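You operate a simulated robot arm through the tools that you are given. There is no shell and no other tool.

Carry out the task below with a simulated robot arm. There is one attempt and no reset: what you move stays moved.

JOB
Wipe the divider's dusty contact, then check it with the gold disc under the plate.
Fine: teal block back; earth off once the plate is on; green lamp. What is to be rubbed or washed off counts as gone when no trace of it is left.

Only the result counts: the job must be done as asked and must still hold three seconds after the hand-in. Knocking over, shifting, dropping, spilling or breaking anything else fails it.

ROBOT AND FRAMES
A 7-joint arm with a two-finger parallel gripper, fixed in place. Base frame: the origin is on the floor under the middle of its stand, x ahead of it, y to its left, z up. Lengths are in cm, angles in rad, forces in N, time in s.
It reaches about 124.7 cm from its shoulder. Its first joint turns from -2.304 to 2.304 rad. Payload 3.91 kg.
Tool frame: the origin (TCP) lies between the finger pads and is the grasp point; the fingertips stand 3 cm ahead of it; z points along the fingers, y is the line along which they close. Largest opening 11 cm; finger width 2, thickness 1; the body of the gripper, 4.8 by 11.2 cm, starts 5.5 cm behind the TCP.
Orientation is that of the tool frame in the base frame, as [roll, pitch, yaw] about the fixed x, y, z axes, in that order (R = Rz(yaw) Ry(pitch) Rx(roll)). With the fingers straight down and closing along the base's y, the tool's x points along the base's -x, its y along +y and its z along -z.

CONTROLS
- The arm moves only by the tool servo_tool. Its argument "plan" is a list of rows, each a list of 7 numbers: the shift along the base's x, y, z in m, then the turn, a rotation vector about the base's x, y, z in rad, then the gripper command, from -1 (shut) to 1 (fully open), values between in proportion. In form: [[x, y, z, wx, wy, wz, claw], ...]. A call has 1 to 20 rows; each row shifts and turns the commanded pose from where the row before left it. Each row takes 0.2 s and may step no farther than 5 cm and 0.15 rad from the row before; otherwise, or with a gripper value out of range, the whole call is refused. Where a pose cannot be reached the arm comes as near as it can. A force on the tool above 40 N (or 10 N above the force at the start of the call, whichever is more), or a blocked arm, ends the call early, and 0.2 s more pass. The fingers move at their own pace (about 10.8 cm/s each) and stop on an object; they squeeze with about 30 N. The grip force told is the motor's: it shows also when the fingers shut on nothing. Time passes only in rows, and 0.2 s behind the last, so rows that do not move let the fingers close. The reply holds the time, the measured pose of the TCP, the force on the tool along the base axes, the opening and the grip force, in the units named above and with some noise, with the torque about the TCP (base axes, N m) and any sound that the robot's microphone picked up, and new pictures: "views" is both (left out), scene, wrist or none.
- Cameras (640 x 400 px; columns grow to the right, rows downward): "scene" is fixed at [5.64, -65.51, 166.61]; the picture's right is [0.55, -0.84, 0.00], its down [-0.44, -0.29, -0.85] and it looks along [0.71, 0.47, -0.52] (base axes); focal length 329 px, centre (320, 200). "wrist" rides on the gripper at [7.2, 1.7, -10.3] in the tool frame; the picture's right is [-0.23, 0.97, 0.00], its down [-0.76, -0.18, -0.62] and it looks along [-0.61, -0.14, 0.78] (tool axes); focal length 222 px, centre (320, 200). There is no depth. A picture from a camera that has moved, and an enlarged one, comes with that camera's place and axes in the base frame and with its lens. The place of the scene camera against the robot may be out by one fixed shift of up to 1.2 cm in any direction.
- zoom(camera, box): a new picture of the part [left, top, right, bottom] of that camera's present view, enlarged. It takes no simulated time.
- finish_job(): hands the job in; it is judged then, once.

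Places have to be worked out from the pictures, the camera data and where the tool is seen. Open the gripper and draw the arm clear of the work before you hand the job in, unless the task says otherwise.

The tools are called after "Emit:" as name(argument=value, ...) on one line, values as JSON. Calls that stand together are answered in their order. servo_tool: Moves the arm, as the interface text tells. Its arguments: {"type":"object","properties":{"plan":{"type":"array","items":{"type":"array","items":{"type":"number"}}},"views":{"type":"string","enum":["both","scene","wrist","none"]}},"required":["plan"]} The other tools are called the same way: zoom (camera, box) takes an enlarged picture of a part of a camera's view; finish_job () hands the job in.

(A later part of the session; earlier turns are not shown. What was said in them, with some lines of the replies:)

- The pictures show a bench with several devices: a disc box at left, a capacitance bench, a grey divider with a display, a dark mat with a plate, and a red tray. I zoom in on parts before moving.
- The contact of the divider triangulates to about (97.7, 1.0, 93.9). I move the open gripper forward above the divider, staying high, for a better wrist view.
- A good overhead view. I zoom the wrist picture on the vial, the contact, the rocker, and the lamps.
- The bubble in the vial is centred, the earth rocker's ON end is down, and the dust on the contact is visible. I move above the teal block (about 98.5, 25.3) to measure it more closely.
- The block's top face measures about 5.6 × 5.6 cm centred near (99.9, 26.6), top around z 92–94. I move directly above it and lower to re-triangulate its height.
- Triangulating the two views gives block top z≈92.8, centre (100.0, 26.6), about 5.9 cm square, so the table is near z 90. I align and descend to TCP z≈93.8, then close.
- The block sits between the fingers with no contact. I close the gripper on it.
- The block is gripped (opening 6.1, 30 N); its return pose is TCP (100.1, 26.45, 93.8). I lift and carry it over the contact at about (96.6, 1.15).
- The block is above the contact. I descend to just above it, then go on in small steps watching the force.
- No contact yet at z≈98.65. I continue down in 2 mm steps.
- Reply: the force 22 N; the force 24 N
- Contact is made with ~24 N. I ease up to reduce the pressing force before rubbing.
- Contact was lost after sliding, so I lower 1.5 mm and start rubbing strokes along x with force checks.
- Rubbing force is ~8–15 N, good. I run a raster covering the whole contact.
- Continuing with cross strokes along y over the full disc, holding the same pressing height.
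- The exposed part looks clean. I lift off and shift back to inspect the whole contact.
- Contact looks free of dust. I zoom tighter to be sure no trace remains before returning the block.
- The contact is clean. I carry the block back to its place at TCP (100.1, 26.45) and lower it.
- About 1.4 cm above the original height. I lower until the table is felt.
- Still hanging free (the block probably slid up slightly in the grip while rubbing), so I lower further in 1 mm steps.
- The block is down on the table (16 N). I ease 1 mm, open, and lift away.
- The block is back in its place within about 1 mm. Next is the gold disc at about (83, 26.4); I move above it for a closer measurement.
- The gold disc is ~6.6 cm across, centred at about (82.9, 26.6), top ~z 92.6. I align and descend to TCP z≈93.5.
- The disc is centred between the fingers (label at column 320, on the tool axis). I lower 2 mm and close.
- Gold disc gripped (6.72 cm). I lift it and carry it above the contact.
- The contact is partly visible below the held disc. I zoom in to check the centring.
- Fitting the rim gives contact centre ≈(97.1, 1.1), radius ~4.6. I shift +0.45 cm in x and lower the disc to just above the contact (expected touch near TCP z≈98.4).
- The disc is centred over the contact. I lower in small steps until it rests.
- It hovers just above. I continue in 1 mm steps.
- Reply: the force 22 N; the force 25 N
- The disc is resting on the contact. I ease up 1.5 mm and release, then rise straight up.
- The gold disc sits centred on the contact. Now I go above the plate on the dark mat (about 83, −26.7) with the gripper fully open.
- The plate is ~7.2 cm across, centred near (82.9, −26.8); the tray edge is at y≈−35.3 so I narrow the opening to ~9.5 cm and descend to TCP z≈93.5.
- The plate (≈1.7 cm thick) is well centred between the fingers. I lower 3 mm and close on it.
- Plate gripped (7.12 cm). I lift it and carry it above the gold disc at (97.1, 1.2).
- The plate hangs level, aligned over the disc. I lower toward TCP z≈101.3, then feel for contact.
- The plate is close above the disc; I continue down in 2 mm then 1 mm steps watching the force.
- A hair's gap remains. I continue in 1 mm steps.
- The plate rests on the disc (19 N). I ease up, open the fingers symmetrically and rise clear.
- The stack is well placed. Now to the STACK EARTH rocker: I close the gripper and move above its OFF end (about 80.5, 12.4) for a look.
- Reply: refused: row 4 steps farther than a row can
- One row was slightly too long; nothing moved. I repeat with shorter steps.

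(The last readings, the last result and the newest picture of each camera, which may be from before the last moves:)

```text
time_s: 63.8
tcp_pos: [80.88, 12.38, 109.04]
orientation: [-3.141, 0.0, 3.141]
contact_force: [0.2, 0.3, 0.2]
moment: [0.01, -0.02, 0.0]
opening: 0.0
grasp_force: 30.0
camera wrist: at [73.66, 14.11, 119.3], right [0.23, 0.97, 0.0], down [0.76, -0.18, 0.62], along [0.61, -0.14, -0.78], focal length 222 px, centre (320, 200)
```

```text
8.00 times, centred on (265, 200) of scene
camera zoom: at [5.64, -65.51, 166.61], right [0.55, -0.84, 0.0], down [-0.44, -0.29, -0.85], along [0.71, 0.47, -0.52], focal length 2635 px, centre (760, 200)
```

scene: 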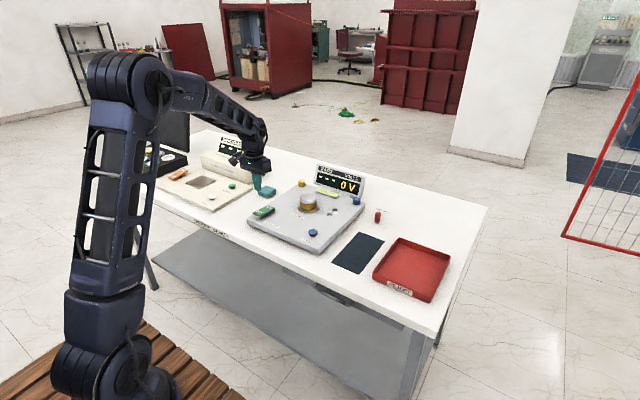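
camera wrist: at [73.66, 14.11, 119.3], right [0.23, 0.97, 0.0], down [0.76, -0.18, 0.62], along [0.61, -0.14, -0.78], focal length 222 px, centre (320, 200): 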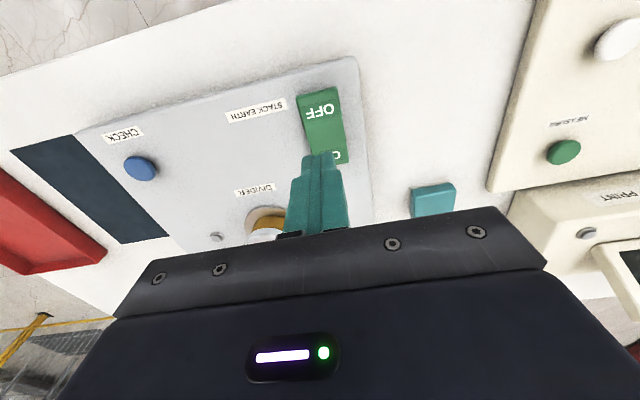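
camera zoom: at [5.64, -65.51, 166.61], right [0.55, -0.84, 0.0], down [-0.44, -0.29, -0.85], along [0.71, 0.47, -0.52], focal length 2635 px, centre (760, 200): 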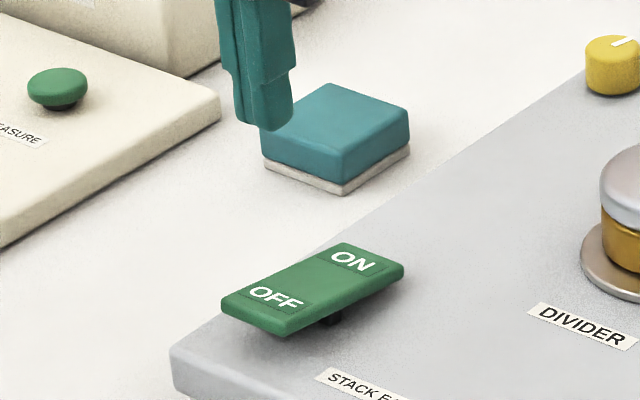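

The OFF label is at about (80.5, 12.6), the rocker's end at x≈78.7. I align at (80.0, 12.6) and descend to just above it.

Emit:
servo_tool(plan=[[-0.008, 0.002, -0.03, 0, 0, 0, -1], [0, 0, -0.03, 0, 0, 0, -1], [0, 0, -0.02, 0, 0, 0, -1], [0, 0, 0, 0, 0, 0, -1]])

Emit:
zoom(camera="scene", box=[225, 175, 305, 225])

```text
time_s: 64.8
tcp_pos: [80.23, 12.71, 101.09]
orientation: [-3.141, 0.0, 3.142]
contact_force: [-0.2, -0.2, -0.2]
moment: [0.0, 0.0, 0.03]
opening: 0.0
grasp_force: 30.0
camera wrist: at [72.95, 14.46, 111.31], right [0.23, 0.97, 0.0], down [0.76, -0.18, 0.62], along [0.61, -0.14, -0.78], focal length 222 px, centre (320, 200)
```

scene: 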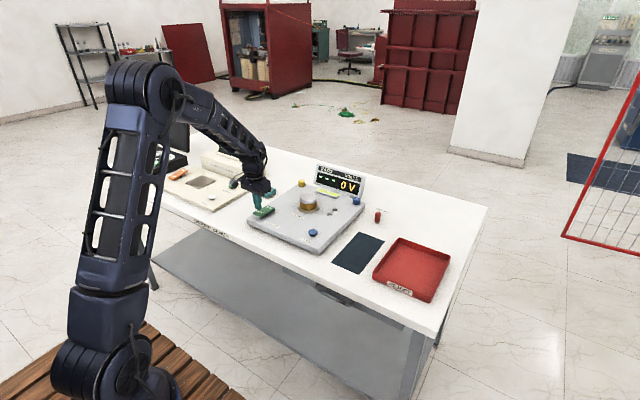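
wrist: 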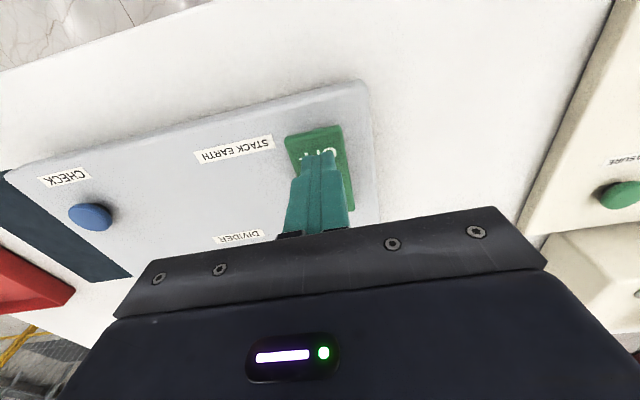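

```text
8.00 times, centred on (265, 200) of scene
camera zoom: at [5.64, -65.51, 166.61], right [0.55, -0.84, 0.0], down [-0.44, -0.29, -0.85], along [0.71, 0.47, -0.52], focal length 2635 px, centre (760, 200)
```

zoom: 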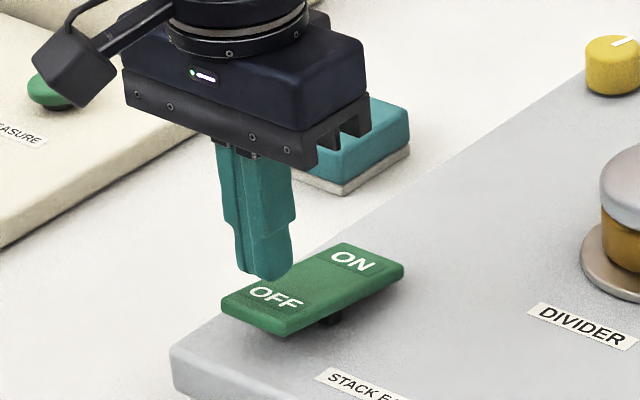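

Fingertips are just above the OFF end. I press down in small steps.

Emit:
servo_tool(plan=[[0, 0, -0.006, 0, 0, 0, -1], [0, 0, -0.004, 0, 0, 0, -1], [0, 0, 0, 0, 0, 0, -1]], views="none")

Emit:
servo_tool(plan=[[0, 0, -0.004, 0, 0, 0, -1], [0, 0, 0, 0, 0, 0, -1]], views="scene")

Emit:
zoom(camera="scene", box=[225, 175, 305, 225])

```text
time_s: 65.6
tcp_pos: [80.2, 12.82, 99.94]
orientation: [3.142, -0.001, 3.141]
contact_force: [-0.1, -0.3, -0.5]
moment: [0.02, -0.02, -0.01]
opening: 0.01
grasp_force: 29.7
```

```text
time_s: 66.2
tcp_pos: [80.15, 12.9, 99.67]
orientation: [-3.141, 0.001, 3.141]
contact_force: [-0.4, 0.3, 0.6]
moment: [0.0, -0.02, -0.01]
opening: 0.02
grasp_force: 29.6
```

scene: 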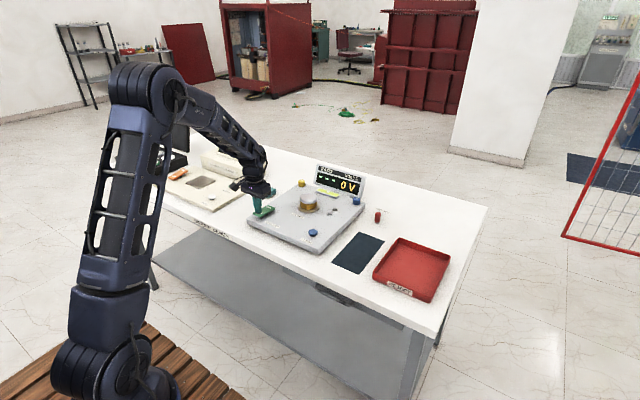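

```text
8.00 times, centred on (265, 200) of scene
camera zoom: at [5.64, -65.51, 166.61], right [0.55, -0.84, 0.0], down [-0.44, -0.29, -0.85], along [0.71, 0.47, -0.52], focal length 2635 px, centre (760, 200)
```

zoom: 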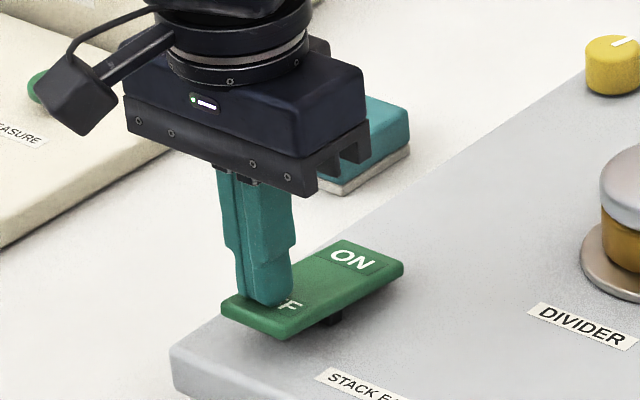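

The fingers are just touching the OFF end. I press further in small steps.

Emit:
servo_tool(plan=[[0, -0.001, -0.003, 0, 0, 0, -1], [0, 0, 0, 0, 0, 0, -1]], views="none")

Emit:
servo_tool(plan=[[0, 0, -0.003, 0, 0, 0, -1], [0, 0, 0, 0, 0, 0, -1]], views="none")

Emit:
servo_tool(plan=[[0, 0, -0.003, 0, 0, 0, -1], [0, 0, 0, 0, 0, 0, -1]], views="scene")

Emit:
zoom(camera="scene", box=[225, 175, 305, 225])

```text
time_s: 66.8
tcp_pos: [80.23, 12.68, 99.14]
orientation: [3.141, -0.001, 3.141]
contact_force: [1.1, 0.3, 1.5]
moment: [0.0, 0.02, -0.01]
opening: 0.04
grasp_force: 29.8
```

```text
time_s: 67.4
tcp_pos: [80.21, 12.69, 98.83]
orientation: [-3.141, 0.0, 3.141]
contact_force: [0.1, 0.0, 0.3]
moment: [0.0, 0.02, -0.01]
opening: 0.0
grasp_force: 30.0
```

```text
time_s: 68.0
tcp_pos: [80.17, 12.68, 98.84]
orientation: [-3.141, 0.003, 3.14]
contact_force: [-1.9, -1.1, 17.5]
moment: [-0.02, -0.12, 0.0]
opening: 0.0
grasp_force: 30.1
```

scene: 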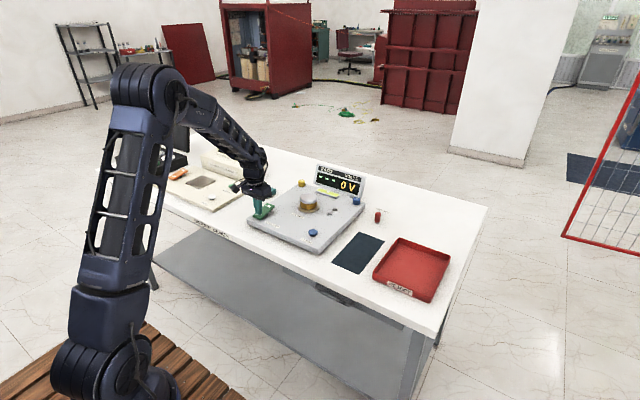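

```text
8.00 times, centred on (265, 200) of scene
camera zoom: at [5.64, -65.51, 166.61], right [0.55, -0.84, 0.0], down [-0.44, -0.29, -0.85], along [0.71, 0.47, -0.52], focal length 2635 px, centre (760, 200)
```

zoom: 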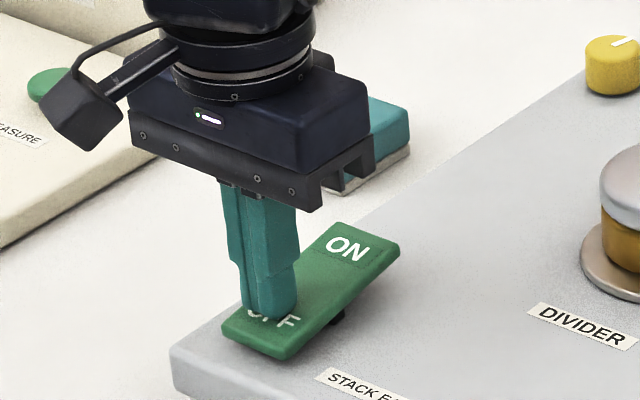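

The rocker has flipped to OFF and bottomed (17 N). I lift off and check the display and lamps.

Emit:
servo_tool(plan=[[0, 0, 0.02, 0, 0, 0, -1], [0, 0, 0.04, 0, 0, 0, -1], [0, 0, 0.04, 0, 0, 0, -1], [0, 0, 0, 0, 0, 0, -1]], views="scene")

Emit:
zoom(camera="scene", box=[225, 150, 385, 250])

Emit:
zoom(camera="scene", box=[300, 155, 380, 205])

```text
time_s: 69.0
tcp_pos: [80.12, 12.88, 108.76]
orientation: [-3.141, -0.001, 3.14]
contact_force: [0.4, -0.2, -1.0]
moment: [0.0, 0.0, 0.01]
opening: 0.01
grasp_force: 29.5
```

scene: 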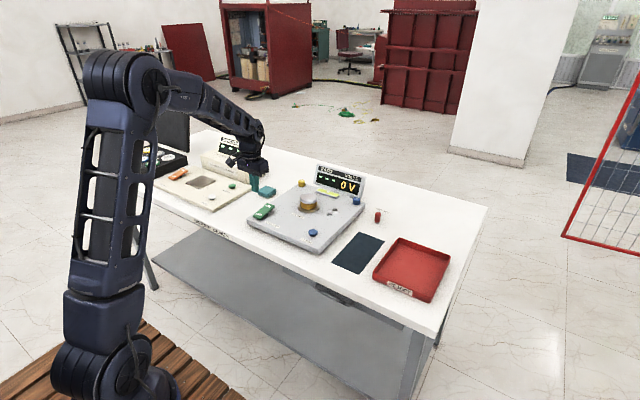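

```text
4.00 times, centred on (305, 200) of scene
camera zoom: at [5.64, -65.51, 166.61], right [0.55, -0.84, 0.0], down [-0.44, -0.29, -0.85], along [0.71, 0.47, -0.52], focal length 1318 px, centre (380, 200)
```

zoom: 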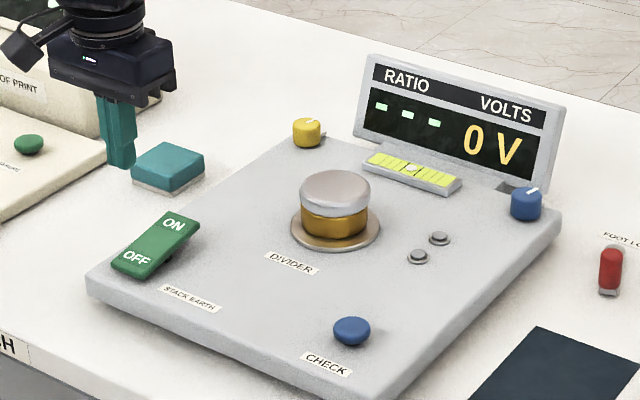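

```text
8.00 times, centred on (340, 180) of scene
camera zoom: at [5.64, -65.51, 166.61], right [0.55, -0.84, 0.0], down [-0.44, -0.29, -0.85], along [0.71, 0.47, -0.52], focal length 2635 px, centre (160, 360)
```

zoom: 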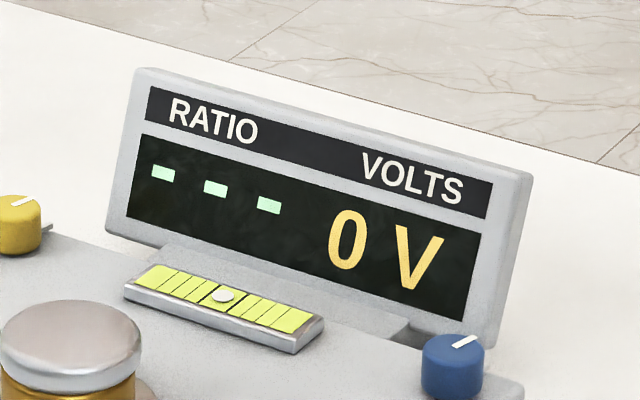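

Earth is OFF, the bubble is centred, 0 V. Next the CHECK button at about (82.4, −10.7): I move above it.

Emit:
servo_tool(plan=[[0.004, -0.047, 0, 0, 0, 0, -1], [0.004, -0.047, 0, 0, 0, 0, -1], [0.004, -0.047, 0, 0, 0, 0, -1], [0.006, -0.047, 0, 0, 0, 0, -1], [0.005, -0.047, 0, 0, 0, 0, -1], [0, 0, 0, 0, 0, 0, -1]])

Emit:
zoom(camera="wrist", box=[240, 50, 400, 150])

```text
time_s: 70.4
tcp_pos: [82.34, -10.82, 108.65]
orientation: [3.141, 0.0, -3.141]
contact_force: [1.0, -0.6, -0.7]
moment: [0.01, 0.02, 0.02]
opening: 0.0
grasp_force: 29.5
camera wrist: at [75.02, -9.09, 119.02], right [0.23, 0.97, 0.0], down [0.76, -0.18, 0.62], along [0.61, -0.14, -0.78], focal length 222 px, centre (320, 200)
```

scene: 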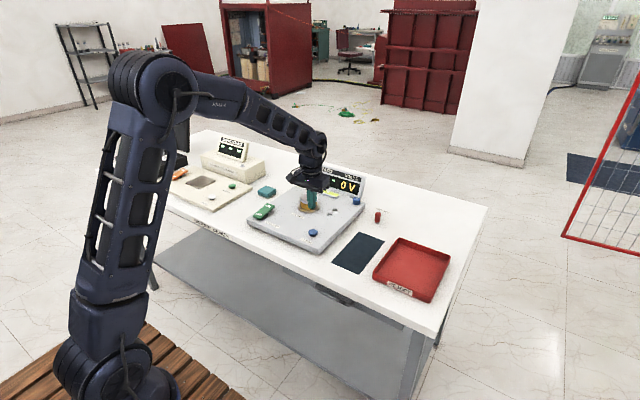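
wrist: 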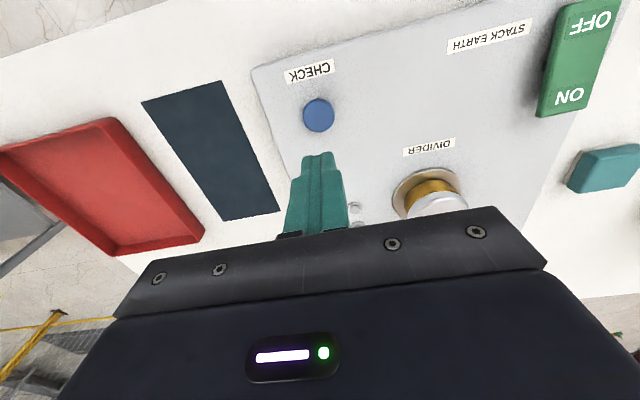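

```text
4.00 times, centred on (320, 100) of wrist
camera zoom: at [75.02, -9.09, 119.02], right [0.23, 0.97, 0.0], down [0.76, -0.18, 0.62], along [0.61, -0.14, -0.78], focal length 888 px, centre (320, 600)
```

zoom: 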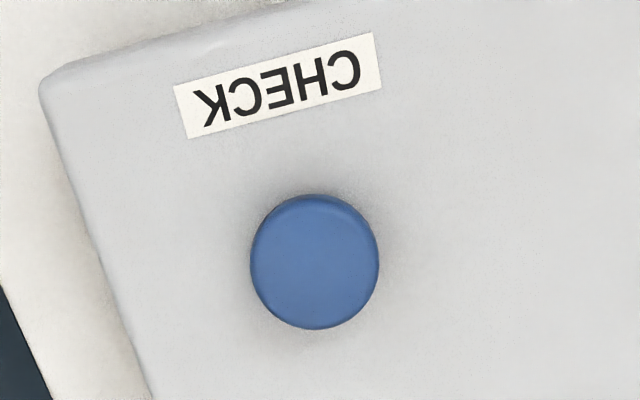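

Button centre is (82.5, −10.9), right under the tool. I descend to just above and then press gently.

Emit:
servo_tool(plan=[[0.0015, -0.001, -0.035, 0, 0, 0, -1], [0, 0, -0.035, 0, 0, 0, -1], [0, 0, -0.015, 0, 0, 0, -1], [0, 0, 0, 0, 0, 0, -1]])

Emit:
zoom(camera="scene", box=[275, 190, 355, 240])

```text
time_s: 71.4
tcp_pos: [82.55, -11.1, 100.12]
orientation: [-3.141, -0.002, -3.141]
contact_force: [0.4, -0.9, 0.0]
moment: [0.02, 0.0, 0.0]
opening: 0.01
grasp_force: 29.7
camera wrist: at [75.26, -9.31, 110.57], right [0.23, 0.97, 0.0], down [0.76, -0.18, 0.62], along [0.61, -0.14, -0.78], focal length 222 px, centre (320, 200)
```

scene: 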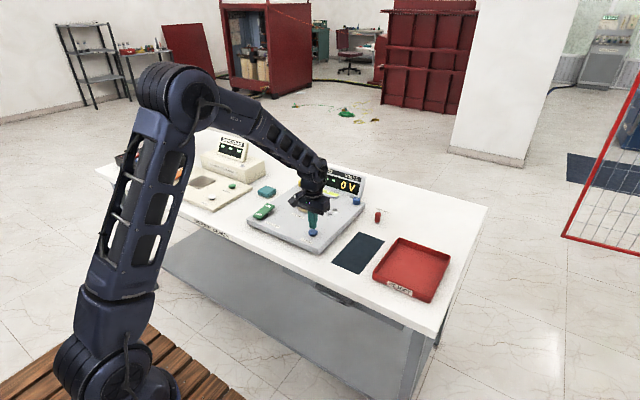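
wrist: 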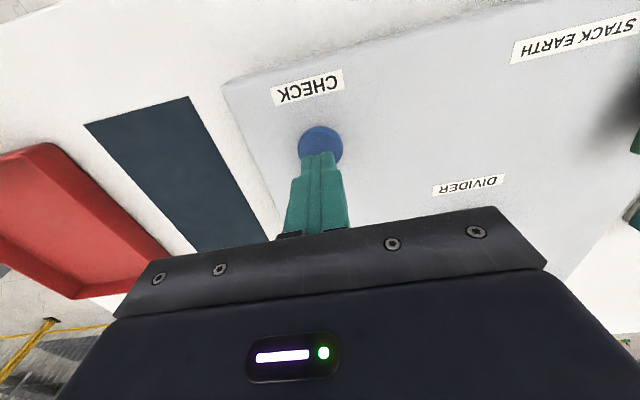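

```text
8.00 times, centred on (315, 215) of scene
camera zoom: at [5.64, -65.51, 166.61], right [0.55, -0.84, 0.0], down [-0.44, -0.29, -0.85], along [0.71, 0.47, -0.52], focal length 2635 px, centre (360, 80)
```

zoom: 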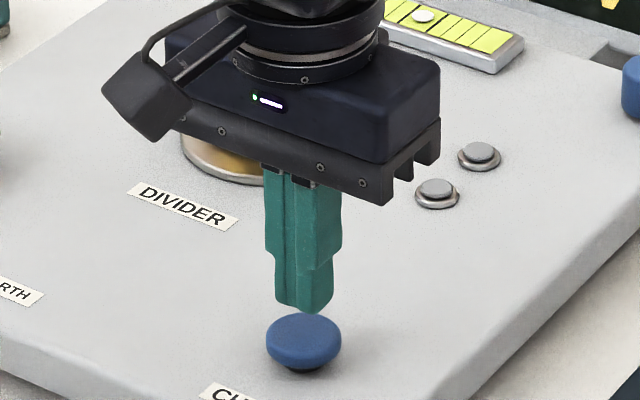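

About 1 cm above the button. I lower and press in small steps, watching the lamps.

Emit:
servo_tool(plan=[[0, 0, -0.006, 0, 0, 0, -1], [0, 0, 0, 0, 0, 0, -1]], views="none")

Emit:
servo_tool(plan=[[0, 0, -0.003, 0, 0, 0, -1], [0, 0, 0, 0, 0, 0, -1]], views="none")

Emit:
servo_tool(plan=[[0, 0, -0.002, 0, 0, 0, -1], [0, 0, 0, 0, 0, 0, -1]], views="scene")

Emit:
zoom(camera="scene", box=[265, 165, 385, 240])

```text
time_s: 72.0
tcp_pos: [82.54, -10.92, 99.64]
orientation: [3.141, -0.001, 3.141]
contact_force: [0.5, -0.8, -0.4]
moment: [0.0, 0.0, 0.03]
opening: 0.0
grasp_force: 29.9
```

```text
time_s: 72.6
tcp_pos: [82.66, -11.01, 99.37]
orientation: [-3.14, 0.001, -3.141]
contact_force: [0.1, 0.1, -0.1]
moment: [0.0, -0.01, 0.01]
opening: 0.0
grasp_force: 30.2
```

```text
time_s: 73.2
tcp_pos: [82.53, -10.97, 99.12]
orientation: [-3.14, 0.001, 3.141]
contact_force: [0.2, -0.4, 0.0]
moment: [0.03, 0.01, 0.01]
opening: 0.0
grasp_force: 29.6
```

scene: 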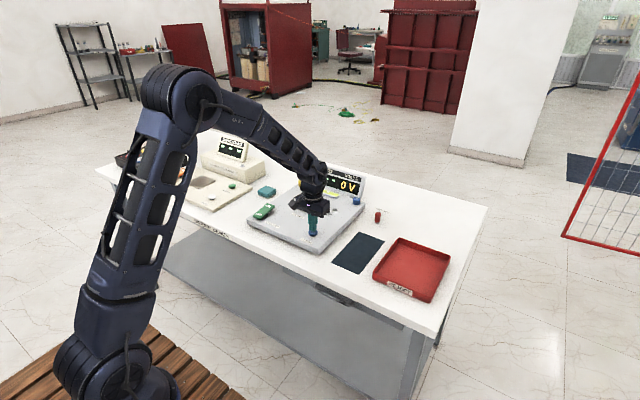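

```text
5.33 times, centred on (325, 202) of scene
camera zoom: at [5.64, -65.51, 166.61], right [0.55, -0.84, 0.0], down [-0.44, -0.29, -0.85], along [0.71, 0.47, -0.52], focal length 1757 px, centre (293, 187)
```

zoom: 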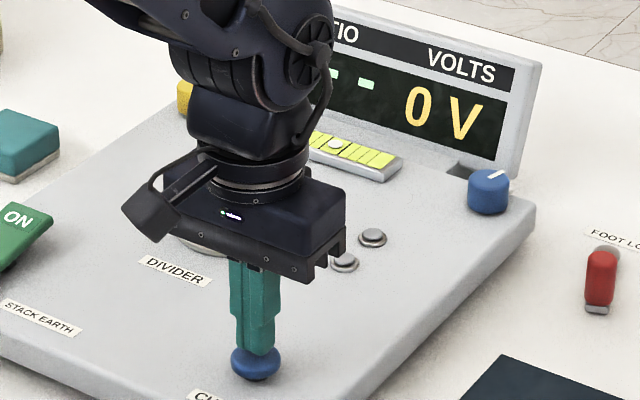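

Not yet touching. I go on pressing in 2 mm steps.

Emit:
servo_tool(plan=[[0, 0, -0.002, 0, 0, 0, -1], [0, 0, 0, 0, 0, 0, -1]], views="none")

Emit:
servo_tool(plan=[[0, 0, -0.002, 0, 0, 0, -1], [0, 0, 0, 0, 0, 0, -1]], views="none")

Emit:
servo_tool(plan=[[0, 0, -0.002, 0, 0, 0, -1], [0, 0, 0, 0, 0, 0, -1]], views="scene")

Emit:
zoom(camera="scene", box=[265, 165, 385, 240])

```text
time_s: 73.8
tcp_pos: [82.6, -10.93, 98.87]
orientation: [3.14, -0.001, -3.141]
contact_force: [-0.5, 1.1, 0.4]
moment: [-0.03, -0.01, 0.0]
opening: 0.0
grasp_force: 30.2
```

```text
time_s: 74.4
tcp_pos: [82.56, -10.84, 98.73]
orientation: [3.141, 0.0, 3.142]
contact_force: [-0.5, 1.4, 1.7]
moment: [0.0, 0.01, 0.01]
opening: 0.0
grasp_force: 29.7
```

```text
time_s: 75.0
tcp_pos: [82.54, -10.83, 98.59]
orientation: [3.14, 0.001, -3.141]
contact_force: [0.1, 0.1, 1.5]
moment: [0.04, 0.0, 0.01]
opening: 0.0
grasp_force: 30.7
```

scene: 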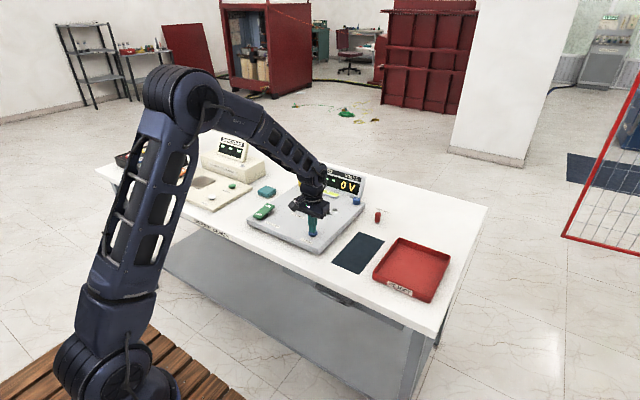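

```text
5.33 times, centred on (325, 202) of scene
camera zoom: at [5.64, -65.51, 166.61], right [0.55, -0.84, 0.0], down [-0.44, -0.29, -0.85], along [0.71, 0.47, -0.52], focal length 1757 px, centre (293, 187)
```

zoom: 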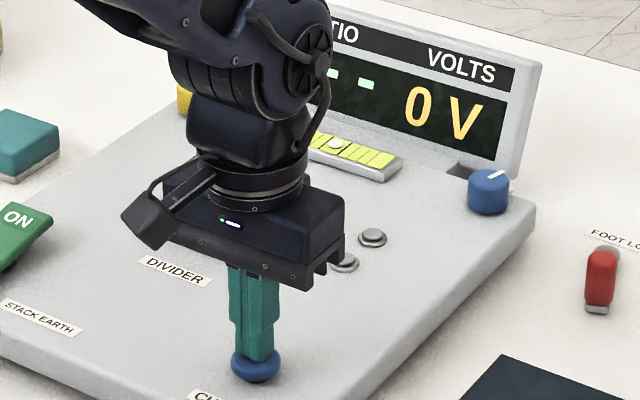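

Light spring force felt (~1.6 N). I continue pressing.

Emit:
servo_tool(plan=[[0, 0, -0.002, 0, 0, 0, -1], [0, 0, 0, 0, 0, 0, -1]], views="none")

Emit:
servo_tool(plan=[[0, 0, -0.002, 0, 0, 0, -1], [0, 0, 0, 0, 0, 0, -1]], views="scene")

Emit:
zoom(camera="scene", box=[265, 165, 385, 240])

```text
time_s: 75.6
tcp_pos: [82.59, -10.88, 98.3]
orientation: [3.141, -0.001, -3.14]
contact_force: [0.8, 0.7, 1.3]
moment: [0.02, -0.03, -0.01]
opening: 0.01
grasp_force: 29.8
```

```text
time_s: 76.2
tcp_pos: [82.63, -10.84, 98.17]
orientation: [3.141, 0.001, -3.141]
contact_force: [-1.1, -1.0, 1.9]
moment: [-0.03, 0.06, -0.01]
opening: 0.0
grasp_force: 30.1
heard: click
```

scene: 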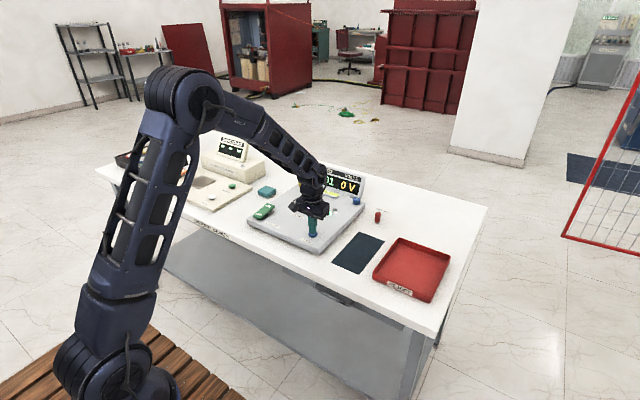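

```text
5.33 times, centred on (325, 202) of scene
camera zoom: at [5.64, -65.51, 166.61], right [0.55, -0.84, 0.0], down [-0.44, -0.29, -0.85], along [0.71, 0.47, -0.52], focal length 1757 px, centre (293, 187)
```

zoom: 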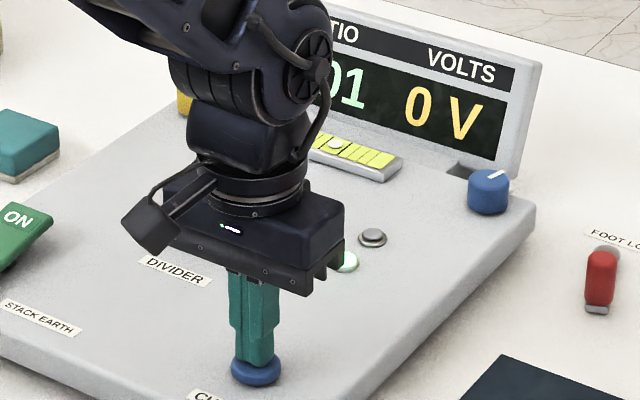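

A click was heard, the ratio reads "…01" and the near lamp lit green. I lift straight off the button and check that the lamp stays on.

Emit:
servo_tool(plan=[[0, 0, 0.02, 0, 0, 0, -1], [0, 0, 0.04, 0, 0, 0, -1], [0, 0, 0.04, 0, 0, 0, -1], [-0.04, 0, 0.02, 0, 0, 0, -1], [-0.04, 0, 0.02, 0, 0, 0, -1], [-0.04, 0, 0.02, 0, 0, 0, -1], [0, 0, 0, 0, 0, 0, -1]])

Emit:
zoom(camera="scene", box=[235, 150, 395, 250])

Emit:
zoom(camera="scene", box=[300, 160, 380, 210])

```text
time_s: 77.8
tcp_pos: [70.42, -10.84, 114.22]
orientation: [3.14, 0.0, 3.14]
contact_force: [0.4, 0.6, 0.1]
moment: [0.0, 0.01, 0.03]
opening: 0.02
grasp_force: 30.3
camera wrist: at [63.11, -9.12, 124.54], right [0.23, 0.97, 0.0], down [0.76, -0.18, 0.62], along [0.61, -0.14, -0.78], focal length 222 px, centre (320, 200)
```

scene: 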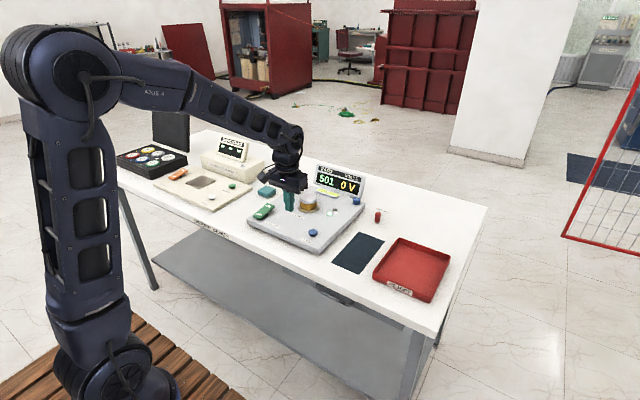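
wrist: 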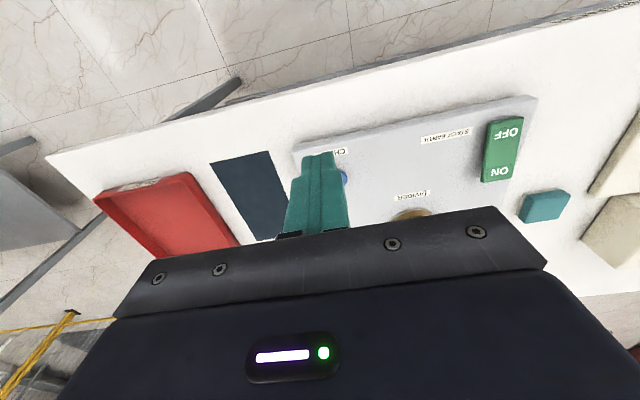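

```text
4.00 times, centred on (315, 200) of scene
camera zoom: at [5.64, -65.51, 166.61], right [0.55, -0.84, 0.0], down [-0.44, -0.29, -0.85], along [0.71, 0.47, -0.52], focal length 1318 px, centre (340, 200)
```

zoom: 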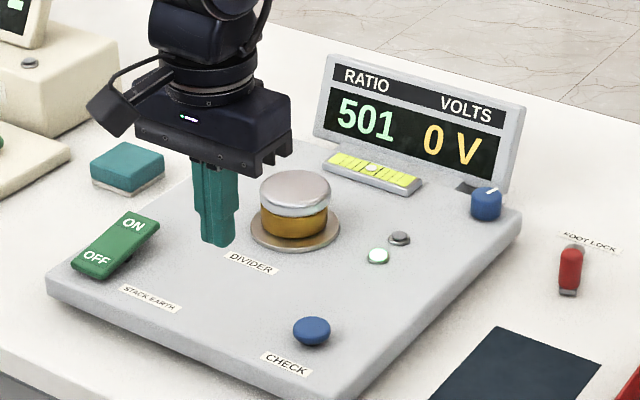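

```text
8.00 times, centred on (340, 185) of scene
camera zoom: at [5.64, -65.51, 166.61], right [0.55, -0.84, 0.0], down [-0.44, -0.29, -0.85], along [0.71, 0.47, -0.52], focal length 2635 px, centre (160, 320)
```

zoom: 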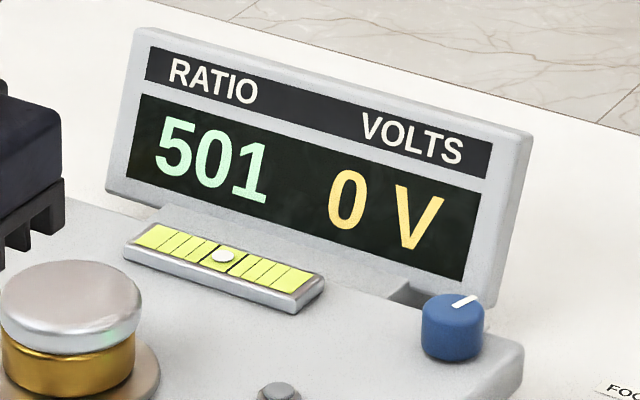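

Ratio 501 and the green lamp stays lit. I open the gripper and draw the arm back clear of the work.

Emit:
servo_tool(plan=[[-0.03, 0.02, 0.03, 0, 0, 0, -0.5], [-0.03, 0.03, 0.025, 0, 0, 0, 0.5], [-0.03, 0.03, 0.025, 0, 0, 0, 1], [-0.02, 0.03, 0.02, 0, 0, 0, 1], [0, 0.03, 0.02, 0, 0, 0, 1], [0, 0, 0, 0, 0, 0, 1], [0, 0, 0, 0, 0, 0, 1], [0, 0, 0, 0, 0, 0, 1]])

Emit:
zoom(camera="scene", box=[225, 150, 385, 250])

Emit:
zoom(camera="scene", box=[100, 120, 260, 220])

Emit:
zoom(camera="scene", box=[225, 175, 305, 225])

```text
time_s: 79.6
tcp_pos: [59.61, 3.13, 126.25]
orientation: [-3.141, -0.001, -3.141]
contact_force: [0.0, -0.4, -0.8]
moment: [-0.01, 0.02, 0.0]
opening: 11.02
grasp_force: 0.1
camera wrist: at [52.25, 4.83, 136.63], right [0.23, 0.97, 0.0], down [0.76, -0.18, 0.62], along [0.61, -0.14, -0.78], focal length 222 px, centre (320, 200)
```

scene: 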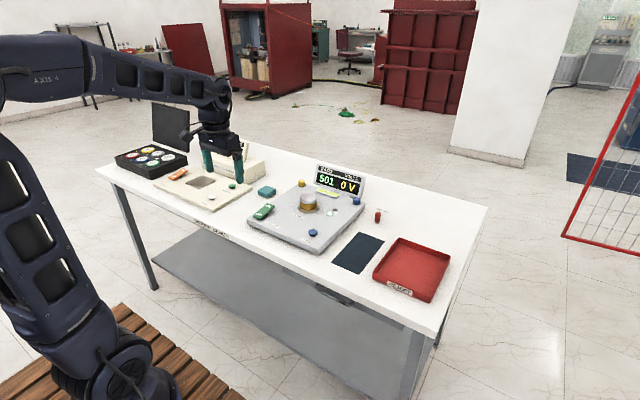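
wrist: 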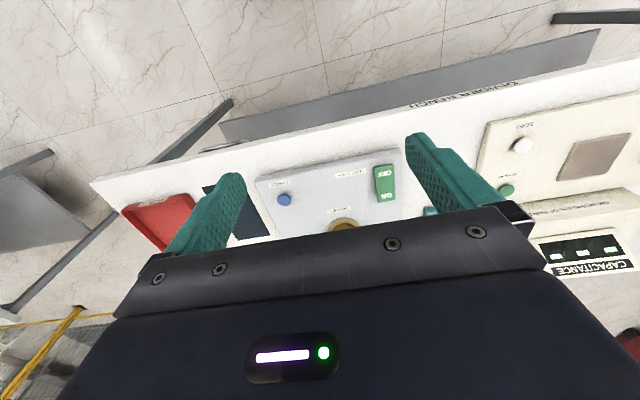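

```text
4.00 times, centred on (305, 200) of scene
camera zoom: at [5.64, -65.51, 166.61], right [0.55, -0.84, 0.0], down [-0.44, -0.29, -0.85], along [0.71, 0.47, -0.52], focal length 1318 px, centre (380, 200)
```

zoom: 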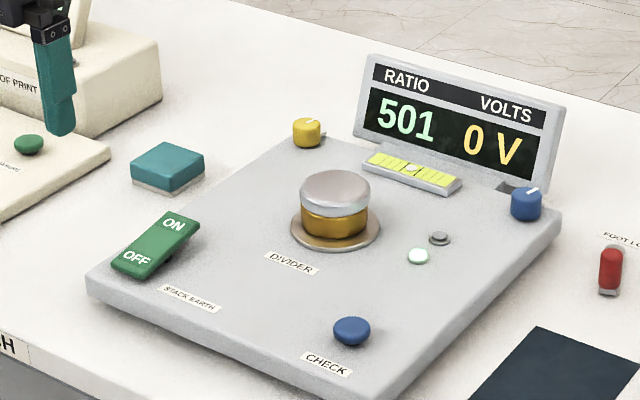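

```text
4.00 times, centred on (180, 170) of scene
camera zoom: at [5.64, -65.51, 166.61], right [0.55, -0.84, 0.0], down [-0.44, -0.29, -0.85], along [0.71, 0.47, -0.52], focal length 1318 px, centre (880, 320)
```

zoom: 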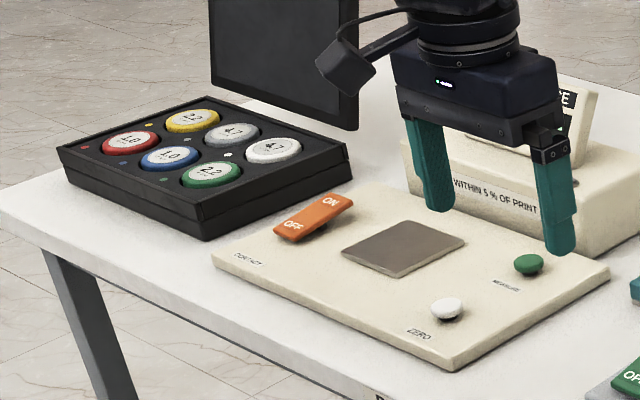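

```text
8.00 times, centred on (265, 200) of scene
camera zoom: at [5.64, -65.51, 166.61], right [0.55, -0.84, 0.0], down [-0.44, -0.29, -0.85], along [0.71, 0.47, -0.52], focal length 2635 px, centre (760, 200)
```

zoom: 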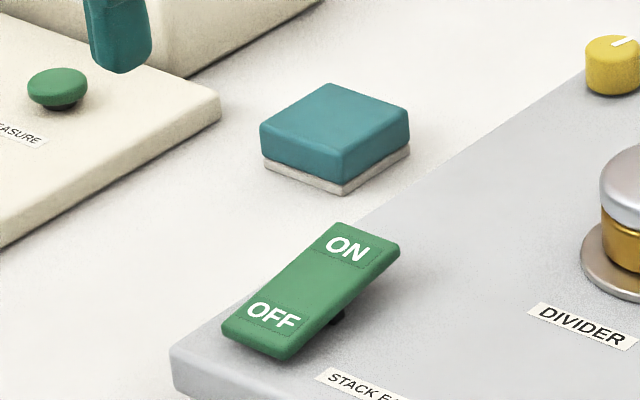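

Everything appears in place; one last close look at the lamp and display before handing in.

Emit:
zoom(camera="scene", box=[315, 195, 355, 220])

```text
16.00 times, centred on (335, 208) of scene
camera zoom: at [5.64, -65.51, 166.61], right [0.55, -0.84, 0.0], down [-0.44, -0.29, -0.85], along [0.71, 0.47, -0.52], focal length 5270 px, centre (80, 80)
```

zoom: 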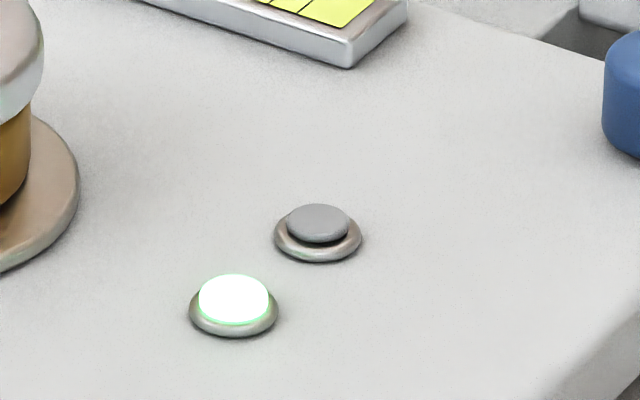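

The green lamp is lit with ratio 501, the earth is off, the plate is on the gold disc, the teal block is back, and the arm is clear with the gripper open. I hand the job in.

Emit:
finish_job()

```text
The job is handed in.
```

The divider check passed: the green lamp is lit and the display reads ratio 501, 0 V. I handed the job in with everything in that state.

- **Contact:** I rubbed it all over with the teal block, and close-up views showed no dust left.
- **Teal block:** It is back in its original place, within about 1 mm.
- **Stack:** The gold disc is centred on the contact with the plate on top of it.
- **Earth:** I switched it off only after the plate was on, then pressed CHECK.
- **Everything else:** Nothing else on the bench appeared moved in the last pictures. The gripper is open and the arm is drawn back clear.
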